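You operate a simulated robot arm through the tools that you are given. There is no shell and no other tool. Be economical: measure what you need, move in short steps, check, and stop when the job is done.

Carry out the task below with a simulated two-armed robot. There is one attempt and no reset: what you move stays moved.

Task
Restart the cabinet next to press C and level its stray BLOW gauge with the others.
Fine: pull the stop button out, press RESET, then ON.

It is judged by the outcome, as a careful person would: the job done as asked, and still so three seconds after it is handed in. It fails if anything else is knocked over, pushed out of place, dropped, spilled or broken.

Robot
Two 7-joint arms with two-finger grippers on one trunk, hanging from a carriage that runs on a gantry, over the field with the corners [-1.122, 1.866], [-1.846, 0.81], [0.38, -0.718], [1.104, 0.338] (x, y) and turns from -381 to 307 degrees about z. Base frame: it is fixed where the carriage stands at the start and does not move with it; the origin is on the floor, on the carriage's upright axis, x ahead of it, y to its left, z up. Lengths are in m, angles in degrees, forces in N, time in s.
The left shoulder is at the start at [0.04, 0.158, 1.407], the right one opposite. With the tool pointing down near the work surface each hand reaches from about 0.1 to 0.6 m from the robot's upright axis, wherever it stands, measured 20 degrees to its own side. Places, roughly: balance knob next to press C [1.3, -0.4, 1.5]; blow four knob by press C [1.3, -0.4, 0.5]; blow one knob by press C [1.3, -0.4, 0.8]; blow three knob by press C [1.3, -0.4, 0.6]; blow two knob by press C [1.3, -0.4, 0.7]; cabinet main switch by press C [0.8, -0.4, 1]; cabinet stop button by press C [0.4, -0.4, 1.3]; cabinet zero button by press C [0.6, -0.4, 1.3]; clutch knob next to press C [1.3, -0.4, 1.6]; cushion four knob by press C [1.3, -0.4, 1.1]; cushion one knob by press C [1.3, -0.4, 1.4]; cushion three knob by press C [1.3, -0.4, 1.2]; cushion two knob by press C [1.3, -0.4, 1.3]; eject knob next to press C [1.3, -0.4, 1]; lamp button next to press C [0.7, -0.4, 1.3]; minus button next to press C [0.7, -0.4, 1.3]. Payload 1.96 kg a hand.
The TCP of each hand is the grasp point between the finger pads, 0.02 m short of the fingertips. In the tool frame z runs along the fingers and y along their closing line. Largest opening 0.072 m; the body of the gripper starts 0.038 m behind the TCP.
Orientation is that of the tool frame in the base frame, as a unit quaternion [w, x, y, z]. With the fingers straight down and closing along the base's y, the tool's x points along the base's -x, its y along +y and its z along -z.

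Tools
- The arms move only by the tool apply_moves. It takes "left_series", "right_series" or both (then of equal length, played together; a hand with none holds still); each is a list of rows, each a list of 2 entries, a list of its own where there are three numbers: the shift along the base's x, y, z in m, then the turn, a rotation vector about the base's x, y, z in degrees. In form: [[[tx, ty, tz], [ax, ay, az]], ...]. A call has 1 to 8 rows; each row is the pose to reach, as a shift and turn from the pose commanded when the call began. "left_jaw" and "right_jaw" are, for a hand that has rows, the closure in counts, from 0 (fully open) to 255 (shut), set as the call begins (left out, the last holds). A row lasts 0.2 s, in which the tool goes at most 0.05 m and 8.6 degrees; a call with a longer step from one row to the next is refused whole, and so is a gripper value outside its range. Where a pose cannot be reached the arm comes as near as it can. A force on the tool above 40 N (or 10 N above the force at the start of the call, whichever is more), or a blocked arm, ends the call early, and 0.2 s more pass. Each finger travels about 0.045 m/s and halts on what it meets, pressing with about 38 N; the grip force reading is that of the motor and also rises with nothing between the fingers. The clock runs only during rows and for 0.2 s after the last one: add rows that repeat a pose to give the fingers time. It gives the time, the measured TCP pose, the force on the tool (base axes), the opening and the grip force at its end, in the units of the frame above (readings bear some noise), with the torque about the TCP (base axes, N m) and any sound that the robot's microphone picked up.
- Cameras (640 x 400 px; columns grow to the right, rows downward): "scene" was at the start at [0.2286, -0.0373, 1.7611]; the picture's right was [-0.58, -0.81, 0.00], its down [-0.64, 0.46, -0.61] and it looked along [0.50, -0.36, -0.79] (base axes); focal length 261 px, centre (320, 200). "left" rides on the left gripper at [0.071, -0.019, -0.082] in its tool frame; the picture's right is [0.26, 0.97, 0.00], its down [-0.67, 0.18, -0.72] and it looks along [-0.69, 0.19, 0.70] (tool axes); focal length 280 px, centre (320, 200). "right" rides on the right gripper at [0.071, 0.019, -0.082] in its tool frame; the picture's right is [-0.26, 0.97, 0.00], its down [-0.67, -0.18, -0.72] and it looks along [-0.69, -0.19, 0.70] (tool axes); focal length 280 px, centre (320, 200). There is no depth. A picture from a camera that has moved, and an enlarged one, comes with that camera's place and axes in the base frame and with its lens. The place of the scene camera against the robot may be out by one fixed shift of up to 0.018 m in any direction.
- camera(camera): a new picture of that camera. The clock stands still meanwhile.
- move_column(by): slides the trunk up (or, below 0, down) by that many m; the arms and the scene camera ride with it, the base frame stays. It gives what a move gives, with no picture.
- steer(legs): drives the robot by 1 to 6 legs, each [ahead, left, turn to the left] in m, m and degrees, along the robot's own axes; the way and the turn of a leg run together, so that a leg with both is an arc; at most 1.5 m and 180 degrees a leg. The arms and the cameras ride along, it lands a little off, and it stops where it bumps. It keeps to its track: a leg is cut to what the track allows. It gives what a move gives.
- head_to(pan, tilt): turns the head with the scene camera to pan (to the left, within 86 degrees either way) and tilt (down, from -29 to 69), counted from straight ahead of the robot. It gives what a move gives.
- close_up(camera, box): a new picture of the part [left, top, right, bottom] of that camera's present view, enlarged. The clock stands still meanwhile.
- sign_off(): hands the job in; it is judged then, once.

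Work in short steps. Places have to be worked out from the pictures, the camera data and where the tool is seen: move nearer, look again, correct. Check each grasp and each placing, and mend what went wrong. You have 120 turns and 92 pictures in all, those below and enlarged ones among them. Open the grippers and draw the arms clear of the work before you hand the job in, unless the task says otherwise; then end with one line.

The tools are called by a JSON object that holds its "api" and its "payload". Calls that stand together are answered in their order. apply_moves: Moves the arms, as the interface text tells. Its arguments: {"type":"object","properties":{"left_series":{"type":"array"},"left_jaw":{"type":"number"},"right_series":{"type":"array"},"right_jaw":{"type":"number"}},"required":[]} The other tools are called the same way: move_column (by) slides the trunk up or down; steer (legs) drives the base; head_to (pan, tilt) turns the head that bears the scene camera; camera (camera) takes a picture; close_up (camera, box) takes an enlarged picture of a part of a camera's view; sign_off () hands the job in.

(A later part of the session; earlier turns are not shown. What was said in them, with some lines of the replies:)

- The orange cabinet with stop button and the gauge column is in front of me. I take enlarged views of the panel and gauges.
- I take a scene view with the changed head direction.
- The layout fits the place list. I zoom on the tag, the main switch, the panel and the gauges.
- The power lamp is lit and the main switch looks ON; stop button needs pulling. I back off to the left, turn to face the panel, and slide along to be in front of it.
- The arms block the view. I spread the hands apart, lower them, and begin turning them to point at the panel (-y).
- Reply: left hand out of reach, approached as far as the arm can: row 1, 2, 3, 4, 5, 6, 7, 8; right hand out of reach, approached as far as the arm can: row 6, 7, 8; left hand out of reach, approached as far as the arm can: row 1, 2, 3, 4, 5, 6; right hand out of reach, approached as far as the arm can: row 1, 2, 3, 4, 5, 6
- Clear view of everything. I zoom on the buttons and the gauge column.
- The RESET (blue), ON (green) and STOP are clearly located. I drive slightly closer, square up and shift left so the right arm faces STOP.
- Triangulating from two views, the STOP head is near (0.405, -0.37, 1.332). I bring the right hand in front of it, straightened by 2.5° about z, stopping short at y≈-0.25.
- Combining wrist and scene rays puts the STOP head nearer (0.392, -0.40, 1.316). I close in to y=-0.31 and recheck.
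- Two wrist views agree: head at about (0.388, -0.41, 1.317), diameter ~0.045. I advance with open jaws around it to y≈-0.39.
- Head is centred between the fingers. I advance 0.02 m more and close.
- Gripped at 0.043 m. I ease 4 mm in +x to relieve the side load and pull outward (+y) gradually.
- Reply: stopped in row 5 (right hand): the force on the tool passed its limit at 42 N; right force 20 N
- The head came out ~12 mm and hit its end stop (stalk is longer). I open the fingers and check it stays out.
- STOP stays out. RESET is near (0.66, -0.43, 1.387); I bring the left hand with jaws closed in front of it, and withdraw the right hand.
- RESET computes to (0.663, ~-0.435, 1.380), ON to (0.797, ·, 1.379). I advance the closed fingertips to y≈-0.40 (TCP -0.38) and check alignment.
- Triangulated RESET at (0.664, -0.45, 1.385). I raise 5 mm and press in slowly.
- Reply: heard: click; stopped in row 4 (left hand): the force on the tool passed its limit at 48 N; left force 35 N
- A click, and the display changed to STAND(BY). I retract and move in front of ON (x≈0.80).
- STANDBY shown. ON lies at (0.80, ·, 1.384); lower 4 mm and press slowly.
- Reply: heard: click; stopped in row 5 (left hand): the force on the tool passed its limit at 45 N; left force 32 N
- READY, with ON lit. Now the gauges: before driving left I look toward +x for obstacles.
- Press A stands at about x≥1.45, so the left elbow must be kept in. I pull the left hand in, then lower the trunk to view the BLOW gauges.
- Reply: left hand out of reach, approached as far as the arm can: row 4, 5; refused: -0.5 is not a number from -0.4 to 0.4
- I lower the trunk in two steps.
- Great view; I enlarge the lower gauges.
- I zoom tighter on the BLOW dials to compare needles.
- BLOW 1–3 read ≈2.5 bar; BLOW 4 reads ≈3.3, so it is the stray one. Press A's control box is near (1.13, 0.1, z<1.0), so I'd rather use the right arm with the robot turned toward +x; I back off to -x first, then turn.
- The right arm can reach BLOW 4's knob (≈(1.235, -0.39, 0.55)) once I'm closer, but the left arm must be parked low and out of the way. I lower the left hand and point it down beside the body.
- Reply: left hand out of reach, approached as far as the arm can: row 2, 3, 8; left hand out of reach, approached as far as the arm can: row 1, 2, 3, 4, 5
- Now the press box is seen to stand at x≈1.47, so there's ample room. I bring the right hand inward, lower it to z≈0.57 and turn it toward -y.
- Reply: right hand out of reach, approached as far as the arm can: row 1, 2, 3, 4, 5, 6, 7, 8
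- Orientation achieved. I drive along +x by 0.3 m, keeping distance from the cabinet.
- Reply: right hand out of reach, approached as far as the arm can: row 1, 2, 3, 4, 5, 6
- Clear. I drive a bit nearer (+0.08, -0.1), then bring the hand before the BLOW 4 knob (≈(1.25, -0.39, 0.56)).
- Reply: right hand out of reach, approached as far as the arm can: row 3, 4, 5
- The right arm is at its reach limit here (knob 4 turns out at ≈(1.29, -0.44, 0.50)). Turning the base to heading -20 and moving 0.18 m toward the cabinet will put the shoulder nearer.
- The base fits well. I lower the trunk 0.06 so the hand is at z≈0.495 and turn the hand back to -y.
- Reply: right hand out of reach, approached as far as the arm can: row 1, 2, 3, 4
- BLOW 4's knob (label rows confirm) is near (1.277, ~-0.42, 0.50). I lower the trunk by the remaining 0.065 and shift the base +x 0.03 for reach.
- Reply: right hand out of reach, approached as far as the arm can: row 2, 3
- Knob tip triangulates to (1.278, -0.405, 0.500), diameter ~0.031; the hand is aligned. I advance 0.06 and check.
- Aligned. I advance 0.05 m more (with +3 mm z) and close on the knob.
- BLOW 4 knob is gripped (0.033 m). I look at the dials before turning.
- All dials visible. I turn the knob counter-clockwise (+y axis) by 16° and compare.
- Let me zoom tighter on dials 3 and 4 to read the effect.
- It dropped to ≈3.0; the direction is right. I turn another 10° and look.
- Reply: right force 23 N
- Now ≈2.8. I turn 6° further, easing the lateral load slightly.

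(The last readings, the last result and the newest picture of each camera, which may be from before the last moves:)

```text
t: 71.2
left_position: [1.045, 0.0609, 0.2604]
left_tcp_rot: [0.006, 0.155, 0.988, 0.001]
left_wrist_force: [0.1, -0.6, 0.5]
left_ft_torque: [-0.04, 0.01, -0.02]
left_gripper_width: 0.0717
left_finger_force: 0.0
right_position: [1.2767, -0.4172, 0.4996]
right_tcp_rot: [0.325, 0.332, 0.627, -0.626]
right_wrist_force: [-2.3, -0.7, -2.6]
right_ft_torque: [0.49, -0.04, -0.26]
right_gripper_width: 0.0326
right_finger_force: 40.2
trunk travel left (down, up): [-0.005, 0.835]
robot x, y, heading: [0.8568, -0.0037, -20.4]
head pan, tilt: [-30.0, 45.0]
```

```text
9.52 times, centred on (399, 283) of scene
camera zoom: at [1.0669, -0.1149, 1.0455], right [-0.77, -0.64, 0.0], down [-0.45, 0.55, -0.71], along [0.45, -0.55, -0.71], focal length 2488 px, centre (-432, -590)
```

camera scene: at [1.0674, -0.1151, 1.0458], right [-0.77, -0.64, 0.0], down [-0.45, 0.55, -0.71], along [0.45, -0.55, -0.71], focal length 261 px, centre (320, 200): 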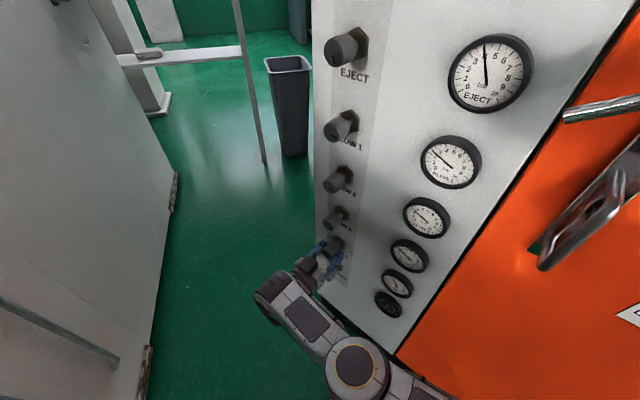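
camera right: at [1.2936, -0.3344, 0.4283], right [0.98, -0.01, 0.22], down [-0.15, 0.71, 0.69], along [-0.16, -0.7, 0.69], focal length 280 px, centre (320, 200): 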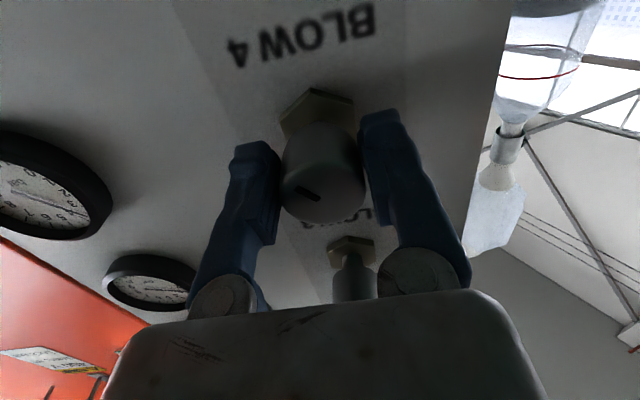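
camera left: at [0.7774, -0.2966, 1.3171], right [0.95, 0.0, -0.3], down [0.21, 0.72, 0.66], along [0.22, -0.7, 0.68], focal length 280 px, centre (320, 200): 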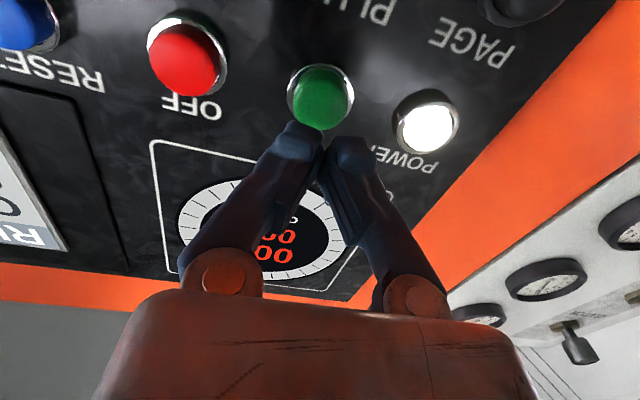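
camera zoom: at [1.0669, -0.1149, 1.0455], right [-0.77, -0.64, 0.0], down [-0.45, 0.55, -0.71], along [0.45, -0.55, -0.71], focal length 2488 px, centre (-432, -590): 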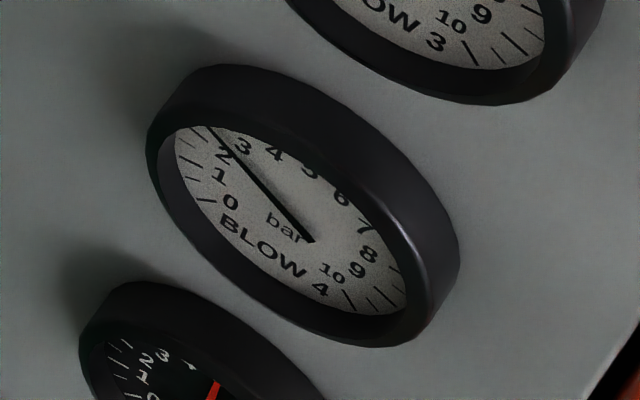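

Slightly above BLOW 3 still (~0.15 bar). I turn 4° more and compare both dials.

{"api": "apply_moves", "payload": {"right_series": [[[0, 0, 0], [0, 4, 0]], [[0, 0, 0], [0, 4, 0]]]}}

{"api": "close_up", "payload": {"camera": "scene", "box": [375, 262, 423, 304]}}

{"api": "close_up", "payload": {"camera": "scene", "box": [385, 235, 433, 277]}}

{"api": "close_up", "payload": {"camera": "scene", "box": [402, 196, 450, 238]}}

```text
t: 71.8
left_position: [1.046, 0.0607, 0.2594]
left_tcp_rot: [0.006, 0.156, 0.988, 0.001]
left_wrist_force: [0.8, 0.4, -0.3]
left_ft_torque: [-0.04, 0.01, 0.0]
left_gripper_width: 0.0722
left_finger_force: 0.2
right_position: [1.2753, -0.4185, 0.5005]
right_tcp_rot: [0.302, 0.31, 0.638, -0.637]
right_wrist_force: [0.3, -4.8, -20.1]
right_ft_torque: [0.63, 0.0, -0.32]
right_gripper_width: 0.0327
right_finger_force: 39.5
trunk travel left (down, up): [-0.005, 0.835]
robot x, y, heading: [0.8584, -0.0062, -20.3]
head pan, tilt: [-30.0, 45.0]
```

```text
9.52 times, centred on (399, 283) of scene
camera zoom: at [1.0667, -0.1149, 1.0454], right [-0.77, -0.64, 0.0], down [-0.45, 0.55, -0.71], along [0.45, -0.55, -0.71], focal length 2488 px, centre (-432, -590)
```

zoom: 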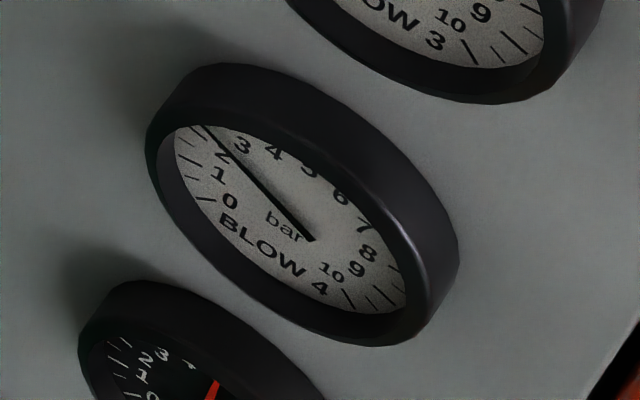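

```text
9.52 times, centred on (409, 256) of scene
camera zoom: at [1.0667, -0.1149, 1.0454], right [-0.77, -0.64, 0.0], down [-0.45, 0.55, -0.71], along [0.45, -0.55, -0.71], focal length 2488 px, centre (-528, -333)
```

zoom: 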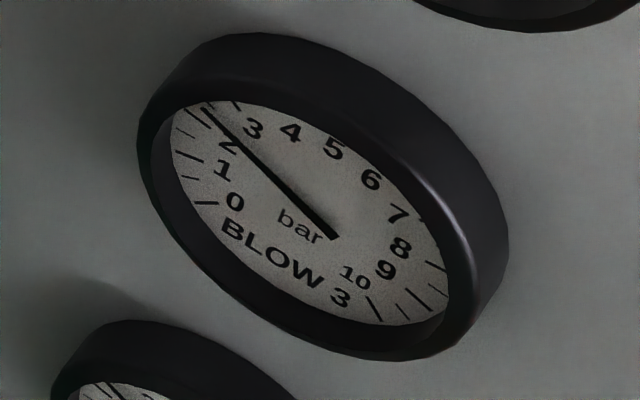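

```text
9.52 times, centred on (426, 217) of scene
camera zoom: at [1.0667, -0.1149, 1.0454], right [-0.77, -0.64, 0.0], down [-0.45, 0.55, -0.71], along [0.45, -0.55, -0.71], focal length 2488 px, centre (-690, 38)
```

zoom: 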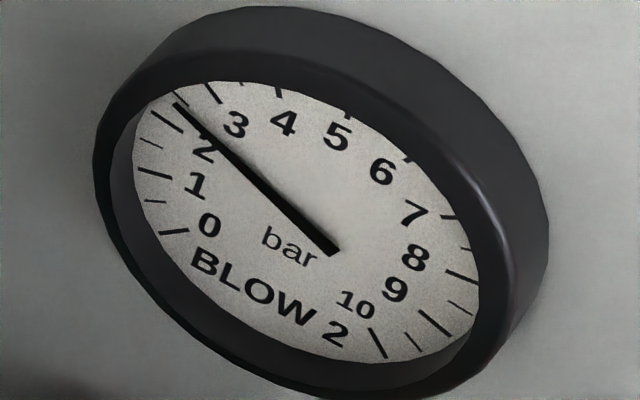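

BLOW 4 now nearly matches. I relieve the side load, release, back off, and get a better look.

{"api": "apply_moves", "payload": {"right_series": [[[0, 0, -0.002], [0, 0, 0]], [[0, 0, -0.002], [0, 0, 0]]]}}

{"api": "apply_moves", "payload": {"right_series": [[[0, 0, 0], [0, 0, 0]], [[0, 0, 0], [0, 0, 0]], [[0, 0, 0], [0, 0, 0]], [[0, 0, 0], [0, 0, 0]], [[0, 0, 0], [0, 0, 0]], [[0, 0.03, 0], [0, 0, 0]], [[0, 0.07, 0], [0, 0, 0]], [[0, 0.1, 0], [0, 0, 0]]], "right_jaw": 0}}

{"api": "close_up", "payload": {"camera": "scene", "box": [375, 262, 423, 304]}}

{"api": "camera", "payload": {"camera": "right"}}

```text
t: 72.4
left_position: [1.0458, 0.0609, 0.2596]
left_tcp_rot: [0.006, 0.155, 0.988, 0.002]
left_wrist_force: [-0.3, 0.0, -0.7]
left_ft_torque: [0.02, -0.01, -0.01]
left_gripper_width: 0.0721
left_finger_force: 0.0
right_position: [1.2753, -0.4176, 0.4998]
right_tcp_rot: [-0.304, -0.31, -0.637, 0.637]
right_wrist_force: [-0.1, -3.4, -16.2]
right_ft_torque: [0.62, 0.0, -0.23]
right_gripper_width: 0.0326
right_finger_force: 40.2
trunk travel left (down, up): [-0.005, 0.835]
robot x, y, heading: [0.8588, -0.0068, -20.4]
head pan, tilt: [-30.0, 45.0]
```

```text
t: 74.2
left_position: [1.0469, 0.0611, 0.2598]
left_tcp_rot: [0.006, 0.154, 0.988, 0.002]
left_wrist_force: [-0.4, 0.1, 0.2]
left_ft_torque: [0.02, -0.01, 0.01]
left_gripper_width: 0.072
left_finger_force: 0.1
right_position: [1.2774, -0.3173, 0.5011]
right_tcp_rot: [-0.304, -0.31, -0.637, 0.637]
right_wrist_force: [-1.1, 0.6, -0.1]
right_ft_torque: [0.0, -0.03, -0.02]
right_gripper_width: 0.0722
right_finger_force: 0.1
trunk travel left (down, up): [-0.005, 0.835]
robot x, y, heading: [0.8567, -0.0033, -20.2]
head pan, tilt: [-30.0, 45.0]
```

```text
9.52 times, centred on (399, 283) of scene
camera zoom: at [1.0675, -0.115, 1.0459], right [-0.77, -0.64, 0.0], down [-0.45, 0.55, -0.71], along [0.45, -0.55, -0.71], focal length 2488 px, centre (-432, -590)
```

zoom: 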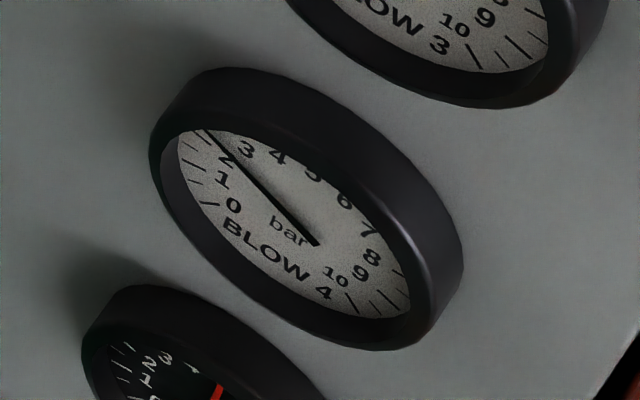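

```text
28 pictures are left
camera right: at [1.2493, -0.2344, 0.4328], right [0.92, -0.01, -0.4], down [0.28, 0.71, 0.64], along [0.28, -0.7, 0.65], focal length 280 px, centre (320, 200)
```

right: 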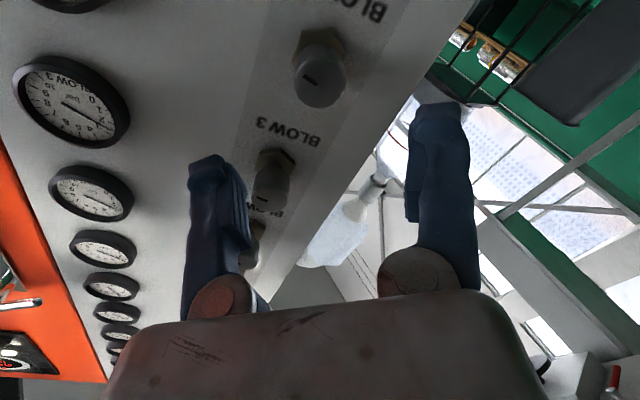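

I move the right hand down and to -x to view dials 3 and 4 together with the wrist camera.

{"api": "apply_moves", "payload": {"right_series": [[[-0.03, 0.01, -0.03], [0, -8, 0]], [[-0.06, 0.02, -0.06], [0, -16, 0]], [[-0.09, 0.03, -0.09], [0, -24, 0]], [[-0.12, 0.04, -0.12], [0, -32, 0]], [[-0.12, 0.04, -0.14], [0, -36, 0]]]}}

{"api": "camera", "payload": {"camera": "right"}}

```text
t: 75.4
left_position: [1.047, 0.061, 0.2605]
left_tcp_rot: [0.006, 0.156, 0.988, 0.001]
left_wrist_force: [-0.4, -0.6, 0.9]
left_ft_torque: [0.02, 0.01, -0.04]
left_gripper_width: 0.0722
left_finger_force: 0.0
right_position: [1.1667, -0.298, 0.3418]
right_tcp_rot: [0.487, 0.492, 0.511, -0.509]
right_wrist_force: [-0.3, 0.3, 0.1]
right_ft_torque: [-0.05, 0.03, 0.0]
right_gripper_width: 0.0721
right_finger_force: 0.1
right hand out of reach, approached as far as the arm can: row 1, 2, 3, 4, 5
trunk travel left (down, up): [-0.005, 0.835]
robot x, y, heading: [0.8577, -0.0011, -20.1]
head pan, tilt: [-30.0, 45.0]
```

```text
27 pictures are left
camera right: at [1.184, -0.2157, 0.2704], right [0.98, -0.01, 0.22], down [-0.15, 0.71, 0.69], along [-0.16, -0.7, 0.69], focal length 280 px, centre (320, 200)
```

right: 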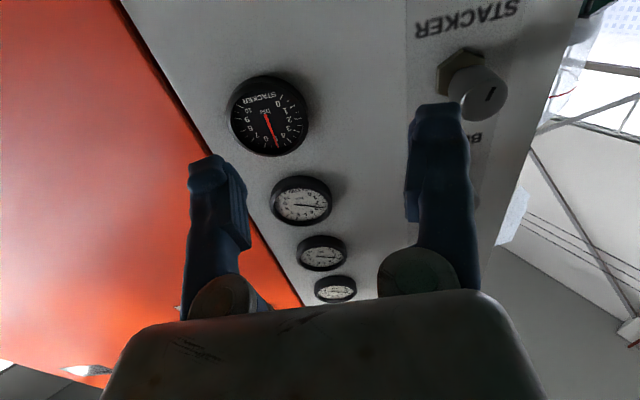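

Raise 0.09 to bring dials 4 and 3 into the good part of the view.

{"api": "apply_moves", "payload": {"right_series": [[[0, 0, 0.04], [0, 0, 0]], [[0, 0, 0.08], [0, 0, 0]], [[0, 0, 0.1], [0, 0, 0]]]}}

{"api": "close_up", "payload": {"camera": "right", "box": [210, 30, 350, 220]}}

```text
t: 76.2
left_position: [1.0481, 0.0605, 0.2608]
left_tcp_rot: [0.006, 0.156, 0.988, 0.002]
left_wrist_force: [0.8, 0.0, 0.0]
left_ft_torque: [-0.01, -0.01, 0.0]
left_gripper_width: 0.0721
left_finger_force: 0.1
right_position: [1.218, -0.3153, 0.4071]
right_tcp_rot: [0.485, 0.492, 0.511, -0.511]
right_wrist_force: [0.9, 0.0, 0.1]
right_ft_torque: [0.0, 0.02, -0.03]
right_gripper_width: 0.0719
right_finger_force: 0.1
right hand out of reach, approached as far as the arm can: row 1, 2, 3
trunk travel left (down, up): [-0.005, 0.835]
robot x, y, heading: [0.8605, -0.0017, -20.4]
head pan, tilt: [-30.0, 45.0]
```

```text
2.11 times, centred on (280, 125) of right
camera zoom: at [1.236, -0.2319, 0.3362], right [0.98, -0.01, 0.22], down [-0.15, 0.71, 0.69], along [-0.16, -0.7, 0.69], focal length 590 px, centre (404, 358)
```

zoom: 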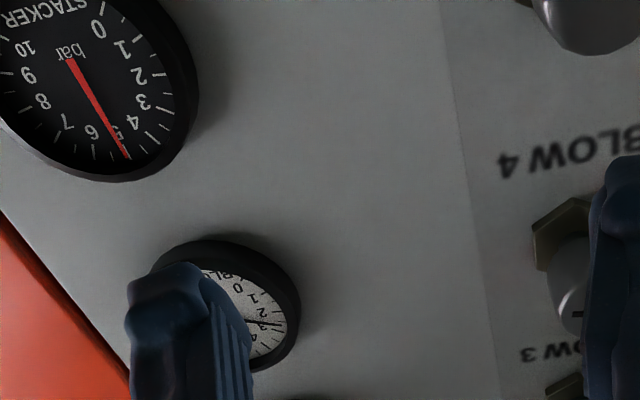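

I shift the base -x 0.08 and raise the trunk 0.08 instead.

{"api": "steer", "payload": {"legs": [[-0.08, -0.02, 0]]}}

{"api": "move_column", "payload": {"by": 0.07}}

{"api": "close_up", "payload": {"camera": "right", "box": [200, 0, 400, 220]}}

```text
t: 77.3
left_position: [0.9698, 0.0689, 0.2599]
left_tcp_rot: [0.006, 0.154, 0.988, 0.002]
left_wrist_force: [0.4, 0.3, 0.3]
left_ft_torque: [0.01, -0.02, -0.02]
left_gripper_width: 0.0722
left_finger_force: 0.2
right_position: [1.1427, -0.3074, 0.4077]
right_tcp_rot: [0.487, 0.491, 0.512, -0.51]
right_wrist_force: [0.0, -0.1, -0.2]
right_ft_torque: [-0.01, 0.01, -0.02]
right_gripper_width: 0.0721
right_finger_force: 0.0
trunk travel left (down, up): [-0.005, 0.835]
robot x, y, heading: [0.7815, 0.0084, -20.3]
head pan, tilt: [-30.0, 45.0]
```

```text
t: 78.3
left_position: [0.9684, 0.0691, 0.3304]
left_tcp_rot: [0.006, 0.154, 0.988, 0.001]
left_wrist_force: [-0.6, -0.2, 0.7]
left_ft_torque: [0.03, 0.01, -0.01]
left_gripper_width: 0.072
left_finger_force: 0.0
right_position: [1.1401, -0.3057, 0.4768]
right_tcp_rot: [0.486, 0.491, 0.513, -0.51]
right_wrist_force: [-0.8, 0.4, 0.4]
right_ft_torque: [0.0, 0.01, 0.02]
right_gripper_width: 0.0722
right_finger_force: 0.1
trunk travel left (down, up): [-0.075, 0.765]
robot x, y, heading: [0.7802, 0.0076, -20.5]
head pan, tilt: [-30.0, 45.0]
```

```text
1.82 times, centred on (300, 110) of right
camera zoom: at [1.1565, -0.2226, 0.406], right [0.98, 0.0, 0.22], down [-0.15, 0.71, 0.69], along [-0.16, -0.7, 0.69], focal length 510 px, centre (356, 364)
```

zoom: 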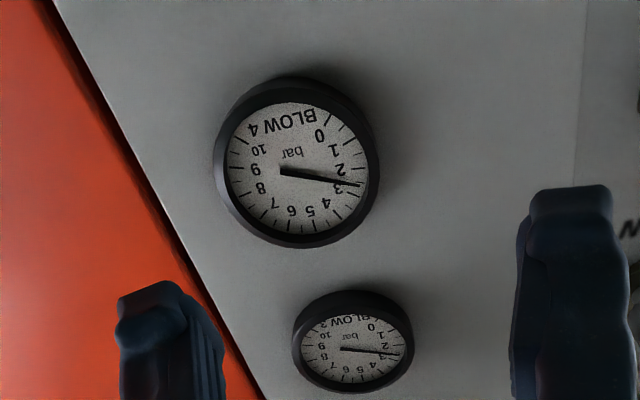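

Good view. I zoom on both dials.

{"api": "close_up", "payload": {"camera": "right", "box": [240, 50, 335, 130]}}

{"api": "close_up", "payload": {"camera": "right", "box": [280, 155, 356, 219]}}

```text
5.00 times, centred on (288, 90) of right
camera zoom: at [1.1565, -0.2226, 0.406], right [0.98, 0.0, 0.22], down [-0.15, 0.71, 0.69], along [-0.16, -0.7, 0.69], focal length 1402 px, centre (482, 750)
```

zoom: 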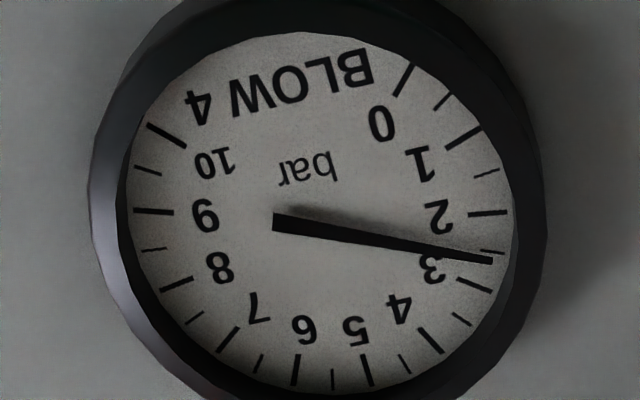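

```text
6.25 times, centred on (318, 187) of right
camera zoom: at [1.1565, -0.2226, 0.406], right [0.98, 0.0, 0.22], down [-0.15, 0.71, 0.69], along [-0.16, -0.7, 0.69], focal length 1752 px, centre (332, 281)
```

zoom: 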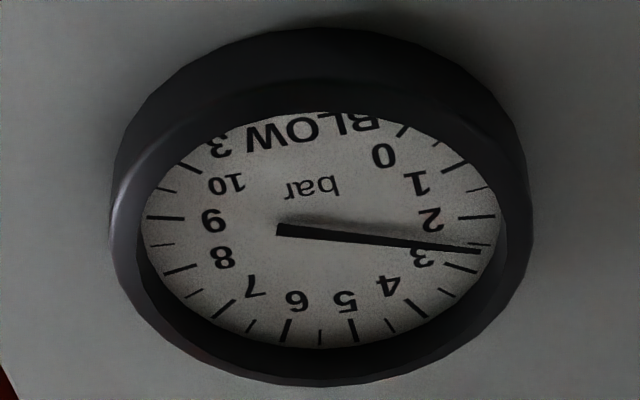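

They look nearly equal; for an exact comparison I raise the trunk by the 0.1 dial pitch, so BLOW 3 is seen from the same relative view.

{"api": "move_column", "payload": {"by": 0.1}}

{"api": "close_up", "payload": {"camera": "right", "box": [240, 50, 335, 130]}}

```text
t: 79.7
left_position: [0.9675, 0.0683, 0.4303]
left_tcp_rot: [0.007, 0.154, 0.988, 0.002]
left_wrist_force: [0.3, 0.2, -0.1]
left_ft_torque: [0.02, 0.02, -0.03]
left_gripper_width: 0.0719
left_finger_force: 0.1
right_position: [1.1402, -0.3049, 0.5769]
right_tcp_rot: [0.486, 0.491, 0.512, -0.51]
right_wrist_force: [-0.8, 0.4, 0.7]
right_ft_torque: [0.03, -0.01, -0.03]
right_gripper_width: 0.0715
right_finger_force: 0.1
trunk travel left (down, up): [-0.175, 0.665]
robot x, y, heading: [0.7812, 0.0053, -20.3]
head pan, tilt: [-30.0, 45.0]
```

```text
5.00 times, centred on (288, 90) of right
camera zoom: at [1.1561, -0.2225, 0.5059], right [0.98, 0.0, 0.22], down [-0.15, 0.71, 0.69], along [-0.16, -0.7, 0.69], focal length 1402 px, centre (482, 750)
```

zoom: 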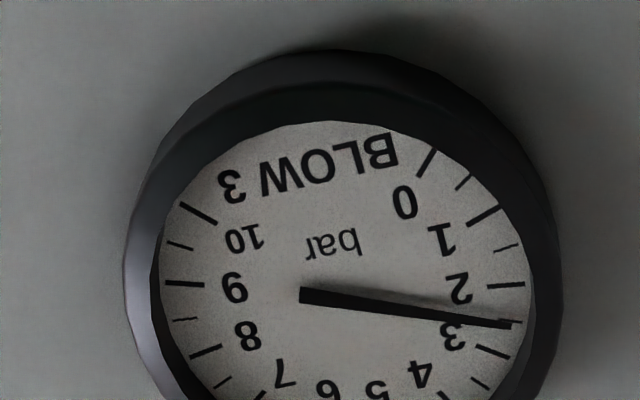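

BLOW 3 sits at ≈2.55 and BLOW 4 at ≈2.65 in like views: still ~0.1 bar high. I go back for a small correction of about 3–4°.

{"api": "move_column", "payload": {"by": -0.17}}

{"api": "steer", "payload": {"legs": [[0.08, 0.02, 0]]}}

{"api": "apply_moves", "payload": {"right_series": [[[0.02, 0, 0.03], [0, 0, 0]], [[0.04, 0, 0.06], [0, 0, 0]], [[0.06, 0, 0.093], [0, 0, 0]], [[0.06, -0.02, 0.093], [0, 0, 0]], [[0.06, -0.04, 0.093], [0, 0, 0]], [[0.06, -0.04, 0.093], [0, 0, 0]]]}}

{"api": "camera", "payload": {"camera": "right"}}

```text
t: 81.6
left_position: [0.9671, 0.0677, 0.2605]
left_tcp_rot: [0.006, 0.154, 0.988, 0.002]
left_wrist_force: [-0.9, -0.8, 0.7]
left_ft_torque: [0.0, 0.02, 0.0]
left_gripper_width: 0.072
left_finger_force: 0.2
right_position: [1.1396, -0.3059, 0.4076]
right_tcp_rot: [0.486, 0.491, 0.513, -0.51]
right_wrist_force: [0.5, 0.0, -1.0]
right_ft_torque: [0.03, 0.01, 0.0]
right_gripper_width: 0.0719
right_finger_force: 0.0
trunk travel left (down, up): [-0.005, 0.835]
robot x, y, heading: [0.778, 0.0068, -20.2]
head pan, tilt: [-30.0, 45.0]
```

```text
t: 82.7
left_position: [1.043, 0.0618, 0.2598]
left_tcp_rot: [0.005, 0.154, 0.988, 0.001]
left_wrist_force: [-0.5, -0.2, 0.1]
left_ft_torque: [-0.02, 0.01, 0.0]
left_gripper_width: 0.0718
left_finger_force: 0.1
right_position: [1.217, -0.3129, 0.4057]
right_tcp_rot: [0.487, 0.49, 0.513, -0.509]
right_wrist_force: [-0.3, -0.5, -0.4]
right_ft_torque: [0.03, 0.01, -0.01]
right_gripper_width: 0.072
right_finger_force: 0.0
trunk travel left (down, up): [-0.005, 0.835]
robot x, y, heading: [0.8569, -0.0044, -20.3]
head pan, tilt: [-30.0, 45.0]
```

```text
t: 84.0
left_position: [1.046, 0.0628, 0.2595]
left_tcp_rot: [0.006, 0.153, 0.988, 0.002]
left_wrist_force: [0.6, 0.3, -0.5]
left_ft_torque: [-0.02, -0.04, -0.02]
left_gripper_width: 0.0719
left_finger_force: 0.1
right_position: [1.2784, -0.3518, 0.5002]
right_tcp_rot: [0.487, 0.491, 0.512, -0.509]
right_wrist_force: [-0.3, 1.1, -0.9]
right_ft_torque: [-0.05, 0.0, 0.02]
right_gripper_width: 0.0722
right_finger_force: 0.0
trunk travel left (down, up): [-0.005, 0.835]
robot x, y, heading: [0.8564, -0.0051, -20.2]
head pan, tilt: [-30.0, 45.0]
```

```text
21 pictures are left
camera right: at [1.2955, -0.2685, 0.4289], right [0.98, 0.0, 0.22], down [-0.15, 0.71, 0.69], along [-0.16, -0.7, 0.69], focal length 280 px, centre (320, 200)
```

right: 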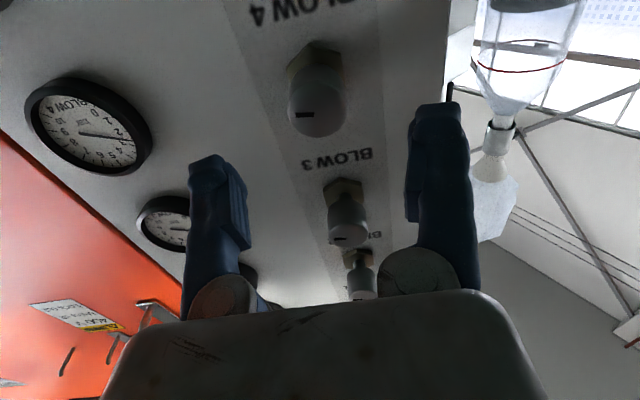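

Aligned. I advance, grip, and turn +3.5°.

{"api": "apply_moves", "payload": {"right_series": [[[-0.001, -0.033, 0], [0, 0, 0]], [[-0.001, -0.066, 0], [0, 0, 0]], [[-0.001, -0.066, 0], [0, 0, 0]]]}}

{"api": "apply_moves", "payload": {"right_series": [[[0, 0, 0], [0, 0, 0]], [[0, 0, 0], [0, 0, 0]], [[0, 0, 0], [0, 0, 0]], [[0, 0, 0], [0, 0, 0]], [[0, 0, 0], [0, 0, 0]]], "right_jaw": 255}}

{"api": "close_up", "payload": {"camera": "scene", "box": [375, 262, 423, 304]}}

{"api": "apply_moves", "payload": {"right_series": [[[0, 0, 0], [0, 3.5, 0]], [[0, 0, 0], [0, 3.5, 0]]]}}

{"api": "close_up", "payload": {"camera": "scene", "box": [375, 262, 423, 304]}}

```text
t: 84.8
left_position: [1.0458, 0.0622, 0.2583]
left_tcp_rot: [0.005, 0.154, 0.988, 0.003]
left_wrist_force: [-0.5, 0.1, 0.5]
left_ft_torque: [0.0, 0.01, -0.03]
left_gripper_width: 0.0718
left_finger_force: 0.0
right_position: [1.2793, -0.4189, 0.5011]
right_tcp_rot: [0.487, 0.49, 0.514, -0.508]
right_wrist_force: [0.1, 0.4, 0.2]
right_ft_torque: [0.04, 0.01, 0.03]
right_gripper_width: 0.0721
right_finger_force: 0.1
trunk travel left (down, up): [-0.005, 0.835]
robot x, y, heading: [0.8558, -0.0003, -20.2]
head pan, tilt: [-30.0, 45.0]
```

```text
t: 86.0
left_position: [1.0436, 0.0602, 0.2598]
left_tcp_rot: [0.006, 0.153, 0.988, 0.002]
left_wrist_force: [0.5, 1.3, -0.4]
left_ft_torque: [0.0, -0.02, -0.01]
left_gripper_width: 0.0722
left_finger_force: 0.1
right_position: [1.2768, -0.4201, 0.5013]
right_tcp_rot: [0.487, 0.49, 0.513, -0.509]
right_wrist_force: [-9.2, -0.3, 6.5]
right_ft_torque: [0.02, -0.01, -0.22]
right_gripper_width: 0.0321
right_finger_force: 40.3
trunk travel left (down, up): [-0.005, 0.835]
robot x, y, heading: [0.861, -0.0018, -20.1]
head pan, tilt: [-30.0, 45.0]
```

```text
9.52 times, centred on (399, 283) of scene
camera zoom: at [1.0655, -0.1145, 1.0457], right [-0.77, -0.64, 0.0], down [-0.45, 0.54, -0.71], along [0.45, -0.54, -0.71], focal length 2488 px, centre (-432, -590)
```

zoom: 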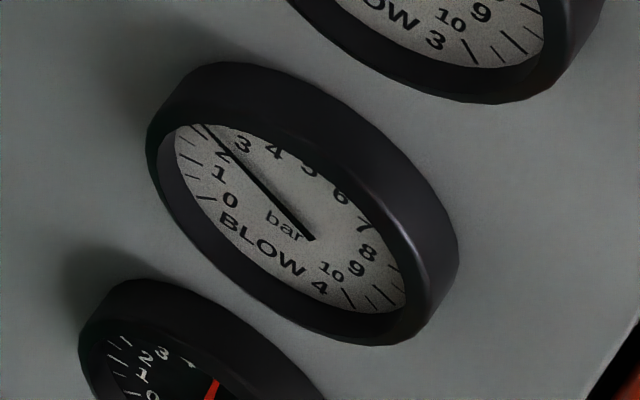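

```text
t: 86.7
left_position: [1.044, 0.0604, 0.2604]
left_tcp_rot: [0.005, 0.153, 0.988, 0.002]
left_wrist_force: [0.7, 0.0, 0.1]
left_ft_torque: [0.0, -0.01, 0.03]
left_gripper_width: 0.0718
left_finger_force: 0.2
right_position: [1.277, -0.4201, 0.5001]
right_tcp_rot: [0.47, 0.474, 0.527, -0.526]
right_wrist_force: [-8.3, -0.7, 11.6]
right_ft_torque: [0.82, -0.03, -0.35]
right_gripper_width: 0.0323
right_finger_force: 40.1
trunk travel left (down, up): [-0.005, 0.835]
robot x, y, heading: [0.8588, -0.0041, -20.3]
head pan, tilt: [-30.0, 45.0]
```

```text
9.52 times, centred on (399, 283) of scene
camera zoom: at [1.0659, -0.1148, 1.0458], right [-0.77, -0.64, 0.0], down [-0.45, 0.54, -0.71], along [0.45, -0.54, -0.71], focal length 2488 px, centre (-432, -590)
```

zoom: 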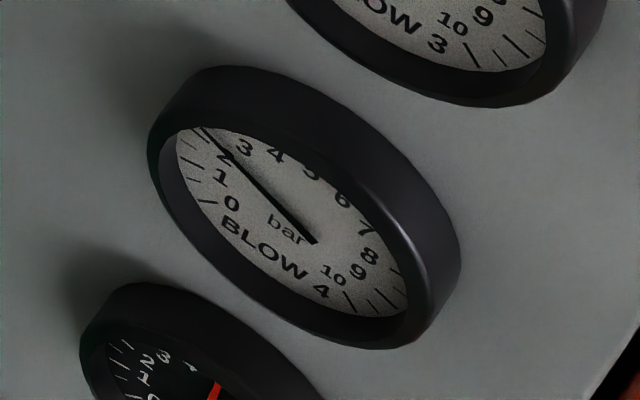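

Needle moved slightly lower. I release, back off and verify with matched views again.

{"api": "apply_moves", "payload": {"right_series": [[[0, 0, 0], [0, 0, 0]], [[0, 0, 0], [0, 0, 0]], [[0, 0, 0], [0, 0, 0]], [[0, 0, 0], [0, 0, 0]], [[0, 0, 0], [0, 0, 0]], [[0, 0.03, 0], [0, 0, 0]], [[0, 0.07, 0], [0, 0, 0]], [[0, 0.11, 0], [0, 0, 0]]], "right_jaw": 0}}

{"api": "apply_moves", "payload": {"right_series": [[[0, 0, -0.02], [0, -3.5, 0]], [[0, 0, -0.025], [0, -3.5, 0]]]}}

{"api": "steer", "payload": {"legs": [[-0.12, -0.03, 0]]}}

{"api": "camera", "payload": {"camera": "right"}}

```text
t: 88.5
left_position: [1.0452, 0.0622, 0.2594]
left_tcp_rot: [0.005, 0.152, 0.988, 0.003]
left_wrist_force: [-0.1, 0.4, 0.0]
left_ft_torque: [-0.01, -0.02, 0.0]
left_gripper_width: 0.0719
left_finger_force: 0.2
right_position: [1.2785, -0.3087, 0.4999]
right_tcp_rot: [0.471, 0.475, 0.528, -0.524]
right_wrist_force: [-0.1, 0.1, -0.1]
right_ft_torque: [-0.01, 0.01, -0.02]
right_gripper_width: 0.0719
right_finger_force: 0.0
trunk travel left (down, up): [-0.005, 0.835]
robot x, y, heading: [0.8564, -0.004, -20.2]
head pan, tilt: [-30.0, 45.0]
```

```text
t: 89.0
left_position: [1.0466, 0.0615, 0.2602]
left_tcp_rot: [0.007, 0.153, 0.988, 0.001]
left_wrist_force: [-0.3, -0.6, 0.0]
left_ft_torque: [0.03, 0.04, 0.01]
left_gripper_width: 0.072
left_finger_force: 0.1
right_position: [1.278, -0.3097, 0.4739]
right_tcp_rot: [0.487, 0.491, 0.512, -0.509]
right_wrist_force: [0.5, 0.4, -0.3]
right_ft_torque: [0.0, -0.02, 0.01]
right_gripper_width: 0.0722
right_finger_force: 0.1
trunk travel left (down, up): [-0.005, 0.835]
robot x, y, heading: [0.8585, -0.0048, -20.2]
head pan, tilt: [-30.0, 45.0]
```

```text
t: 90.3
left_position: [0.9255, 0.0727, 0.2606]
left_tcp_rot: [0.007, 0.155, 0.988, 0.002]
left_wrist_force: [-0.2, 0.1, -0.6]
left_ft_torque: [-0.01, 0.04, 0.01]
left_gripper_width: 0.0722
left_finger_force: 0.0
right_position: [1.1562, -0.297, 0.4751]
right_tcp_rot: [0.487, 0.491, 0.512, -0.509]
right_wrist_force: [0.5, 0.6, 0.5]
right_ft_torque: [-0.03, 0.02, 0.02]
right_gripper_width: 0.0722
right_finger_force: 0.0
trunk travel left (down, up): [-0.005, 0.835]
robot x, y, heading: [0.7356, 0.0102, -20.2]
head pan, tilt: [-30.0, 45.0]
```

```text
18 pictures are left
camera right: at [1.1729, -0.2142, 0.4041], right [0.98, 0.0, 0.22], down [-0.15, 0.71, 0.69], along [-0.16, -0.7, 0.69], focal length 280 px, centre (320, 200)
```

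right: 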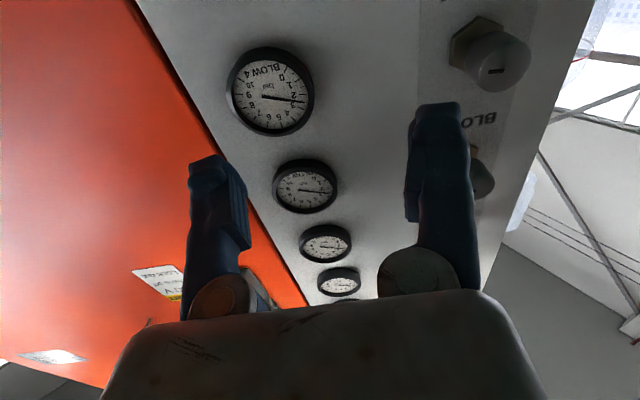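

Zoom BLOW 4, then raise by the pitch (~0.11) and zoom BLOW 3.

{"api": "close_up", "payload": {"camera": "right", "box": [222, 50, 317, 130]}}

{"api": "move_column", "payload": {"by": 0.111}}

{"api": "close_up", "payload": {"camera": "right", "box": [222, 50, 317, 130]}}

```text
5.00 times, centred on (270, 90) of right
camera zoom: at [1.1729, -0.2142, 0.4041], right [0.98, 0.0, 0.22], down [-0.15, 0.71, 0.69], along [-0.16, -0.7, 0.69], focal length 1402 px, centre (572, 750)
```

zoom: 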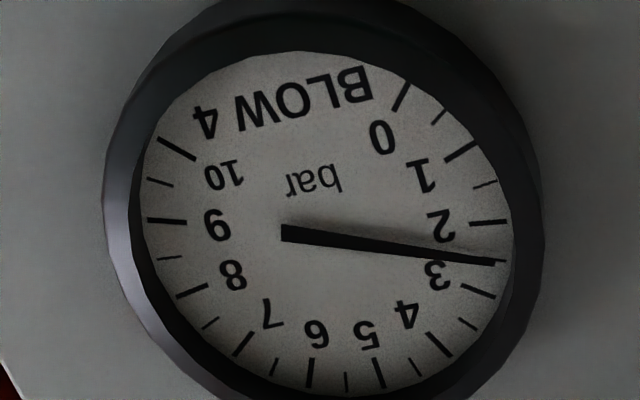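

```text
t: 91.7
left_position: [0.924, 0.0738, 0.3717]
left_tcp_rot: [0.006, 0.154, 0.988, 0.002]
left_wrist_force: [0.4, -0.8, -0.2]
left_ft_torque: [-0.01, 0.0, -0.02]
left_gripper_width: 0.0721
left_finger_force: 0.1
right_position: [1.1536, -0.2966, 0.5851]
right_tcp_rot: [0.486, 0.491, 0.512, -0.51]
right_wrist_force: [-0.1, 0.3, 0.1]
right_ft_torque: [-0.02, 0.02, 0.0]
right_gripper_width: 0.0721
right_finger_force: 0.1
trunk travel left (down, up): [-0.116, 0.724]
robot x, y, heading: [0.7338, 0.0084, -20.5]
head pan, tilt: [-30.0, 45.0]
```

```text
5.00 times, centred on (270, 90) of right
camera zoom: at [1.1707, -0.2139, 0.5145], right [0.98, 0.0, 0.22], down [-0.15, 0.71, 0.69], along [-0.16, -0.7, 0.69], focal length 1402 px, centre (572, 750)
```

zoom: 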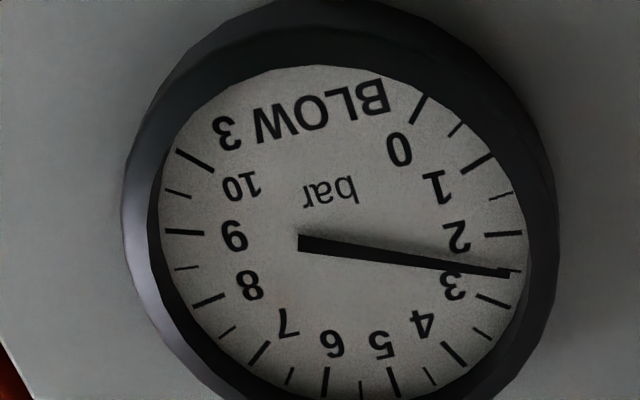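

BLOW 4 now reads 2.5, same as BLOW 3. I back the robot clear and check the panel once more.

{"api": "steer", "payload": {"legs": [[-0.2, 0.12, 0]]}}

{"api": "head_to", "payload": {"pan": -55, "tilt": 5}}

{"api": "camera", "payload": {"camera": "scene"}}

```text
t: 93.5
left_position: [0.786, 0.2515, 0.3716]
left_tcp_rot: [0.006, 0.156, 0.988, 0.003]
left_wrist_force: [0.0, 0.6, 0.7]
left_ft_torque: [-0.02, -0.01, 0.03]
left_gripper_width: 0.0717
left_finger_force: 0.1
right_position: [1.0149, -0.1207, 0.5851]
right_tcp_rot: [0.485, 0.492, 0.511, -0.511]
right_wrist_force: [-0.2, 0.2, -0.2]
right_ft_torque: [-0.01, 0.02, 0.0]
right_gripper_width: 0.0718
right_finger_force: 0.0
trunk travel left (down, up): [-0.116, 0.724]
robot x, y, heading: [0.5966, 0.187, -20.6]
head pan, tilt: [-30.0, 45.0]
```

```text
t: 94.5
left_position: [0.7852, 0.2535, 0.3714]
left_tcp_rot: [0.006, 0.156, 0.988, 0.001]
left_wrist_force: [0.4, 0.6, 0.2]
left_ft_torque: [0.03, 0.01, 0.02]
left_gripper_width: 0.072
left_finger_force: 0.1
right_position: [1.0157, -0.1198, 0.5848]
right_tcp_rot: [-0.485, -0.493, -0.511, 0.511]
right_wrist_force: [-0.6, -0.6, -1.0]
right_ft_torque: [0.0, 0.02, 0.0]
right_gripper_width: 0.0718
right_finger_force: 0.1
trunk travel left (down, up): [-0.116, 0.724]
robot x, y, heading: [0.5936, 0.1909, -20.4]
head pan, tilt: [-55.0, 5.0]
```

```text
15 pictures are left
camera scene: at [0.7766, 0.0508, 1.2198], right [-0.97, -0.25, 0.0], down [-0.02, 0.09, -1.0], along [0.25, -0.96, -0.09], focal length 261 px, centre (320, 200)
```

scene: 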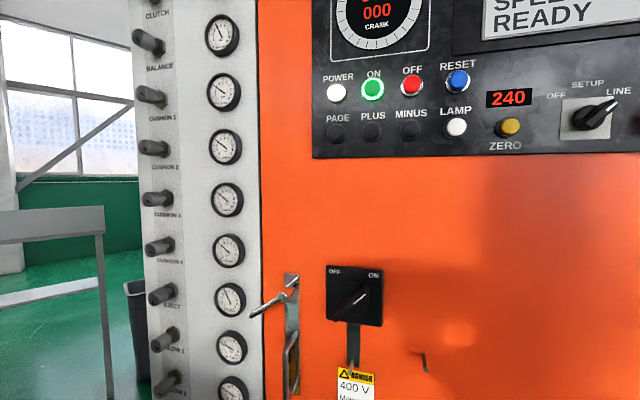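

The panel still shows READY with ON lit, BLOW 4 matches the other gauges, and both grippers are open with the arms clear. I hand the job in.

{"api": "sign_off", "payload": {}}

```text
The job is handed in.
```

The cabinet next to press C is restarted: I pulled the stop button out, pressed RESET, then ON, and the display shows READY with ON lit. The stray gauge was BLOW 4, reading about 3.3–3.5 bar; I turned it down to about 2.5 bar, level with BLOW 1–3.
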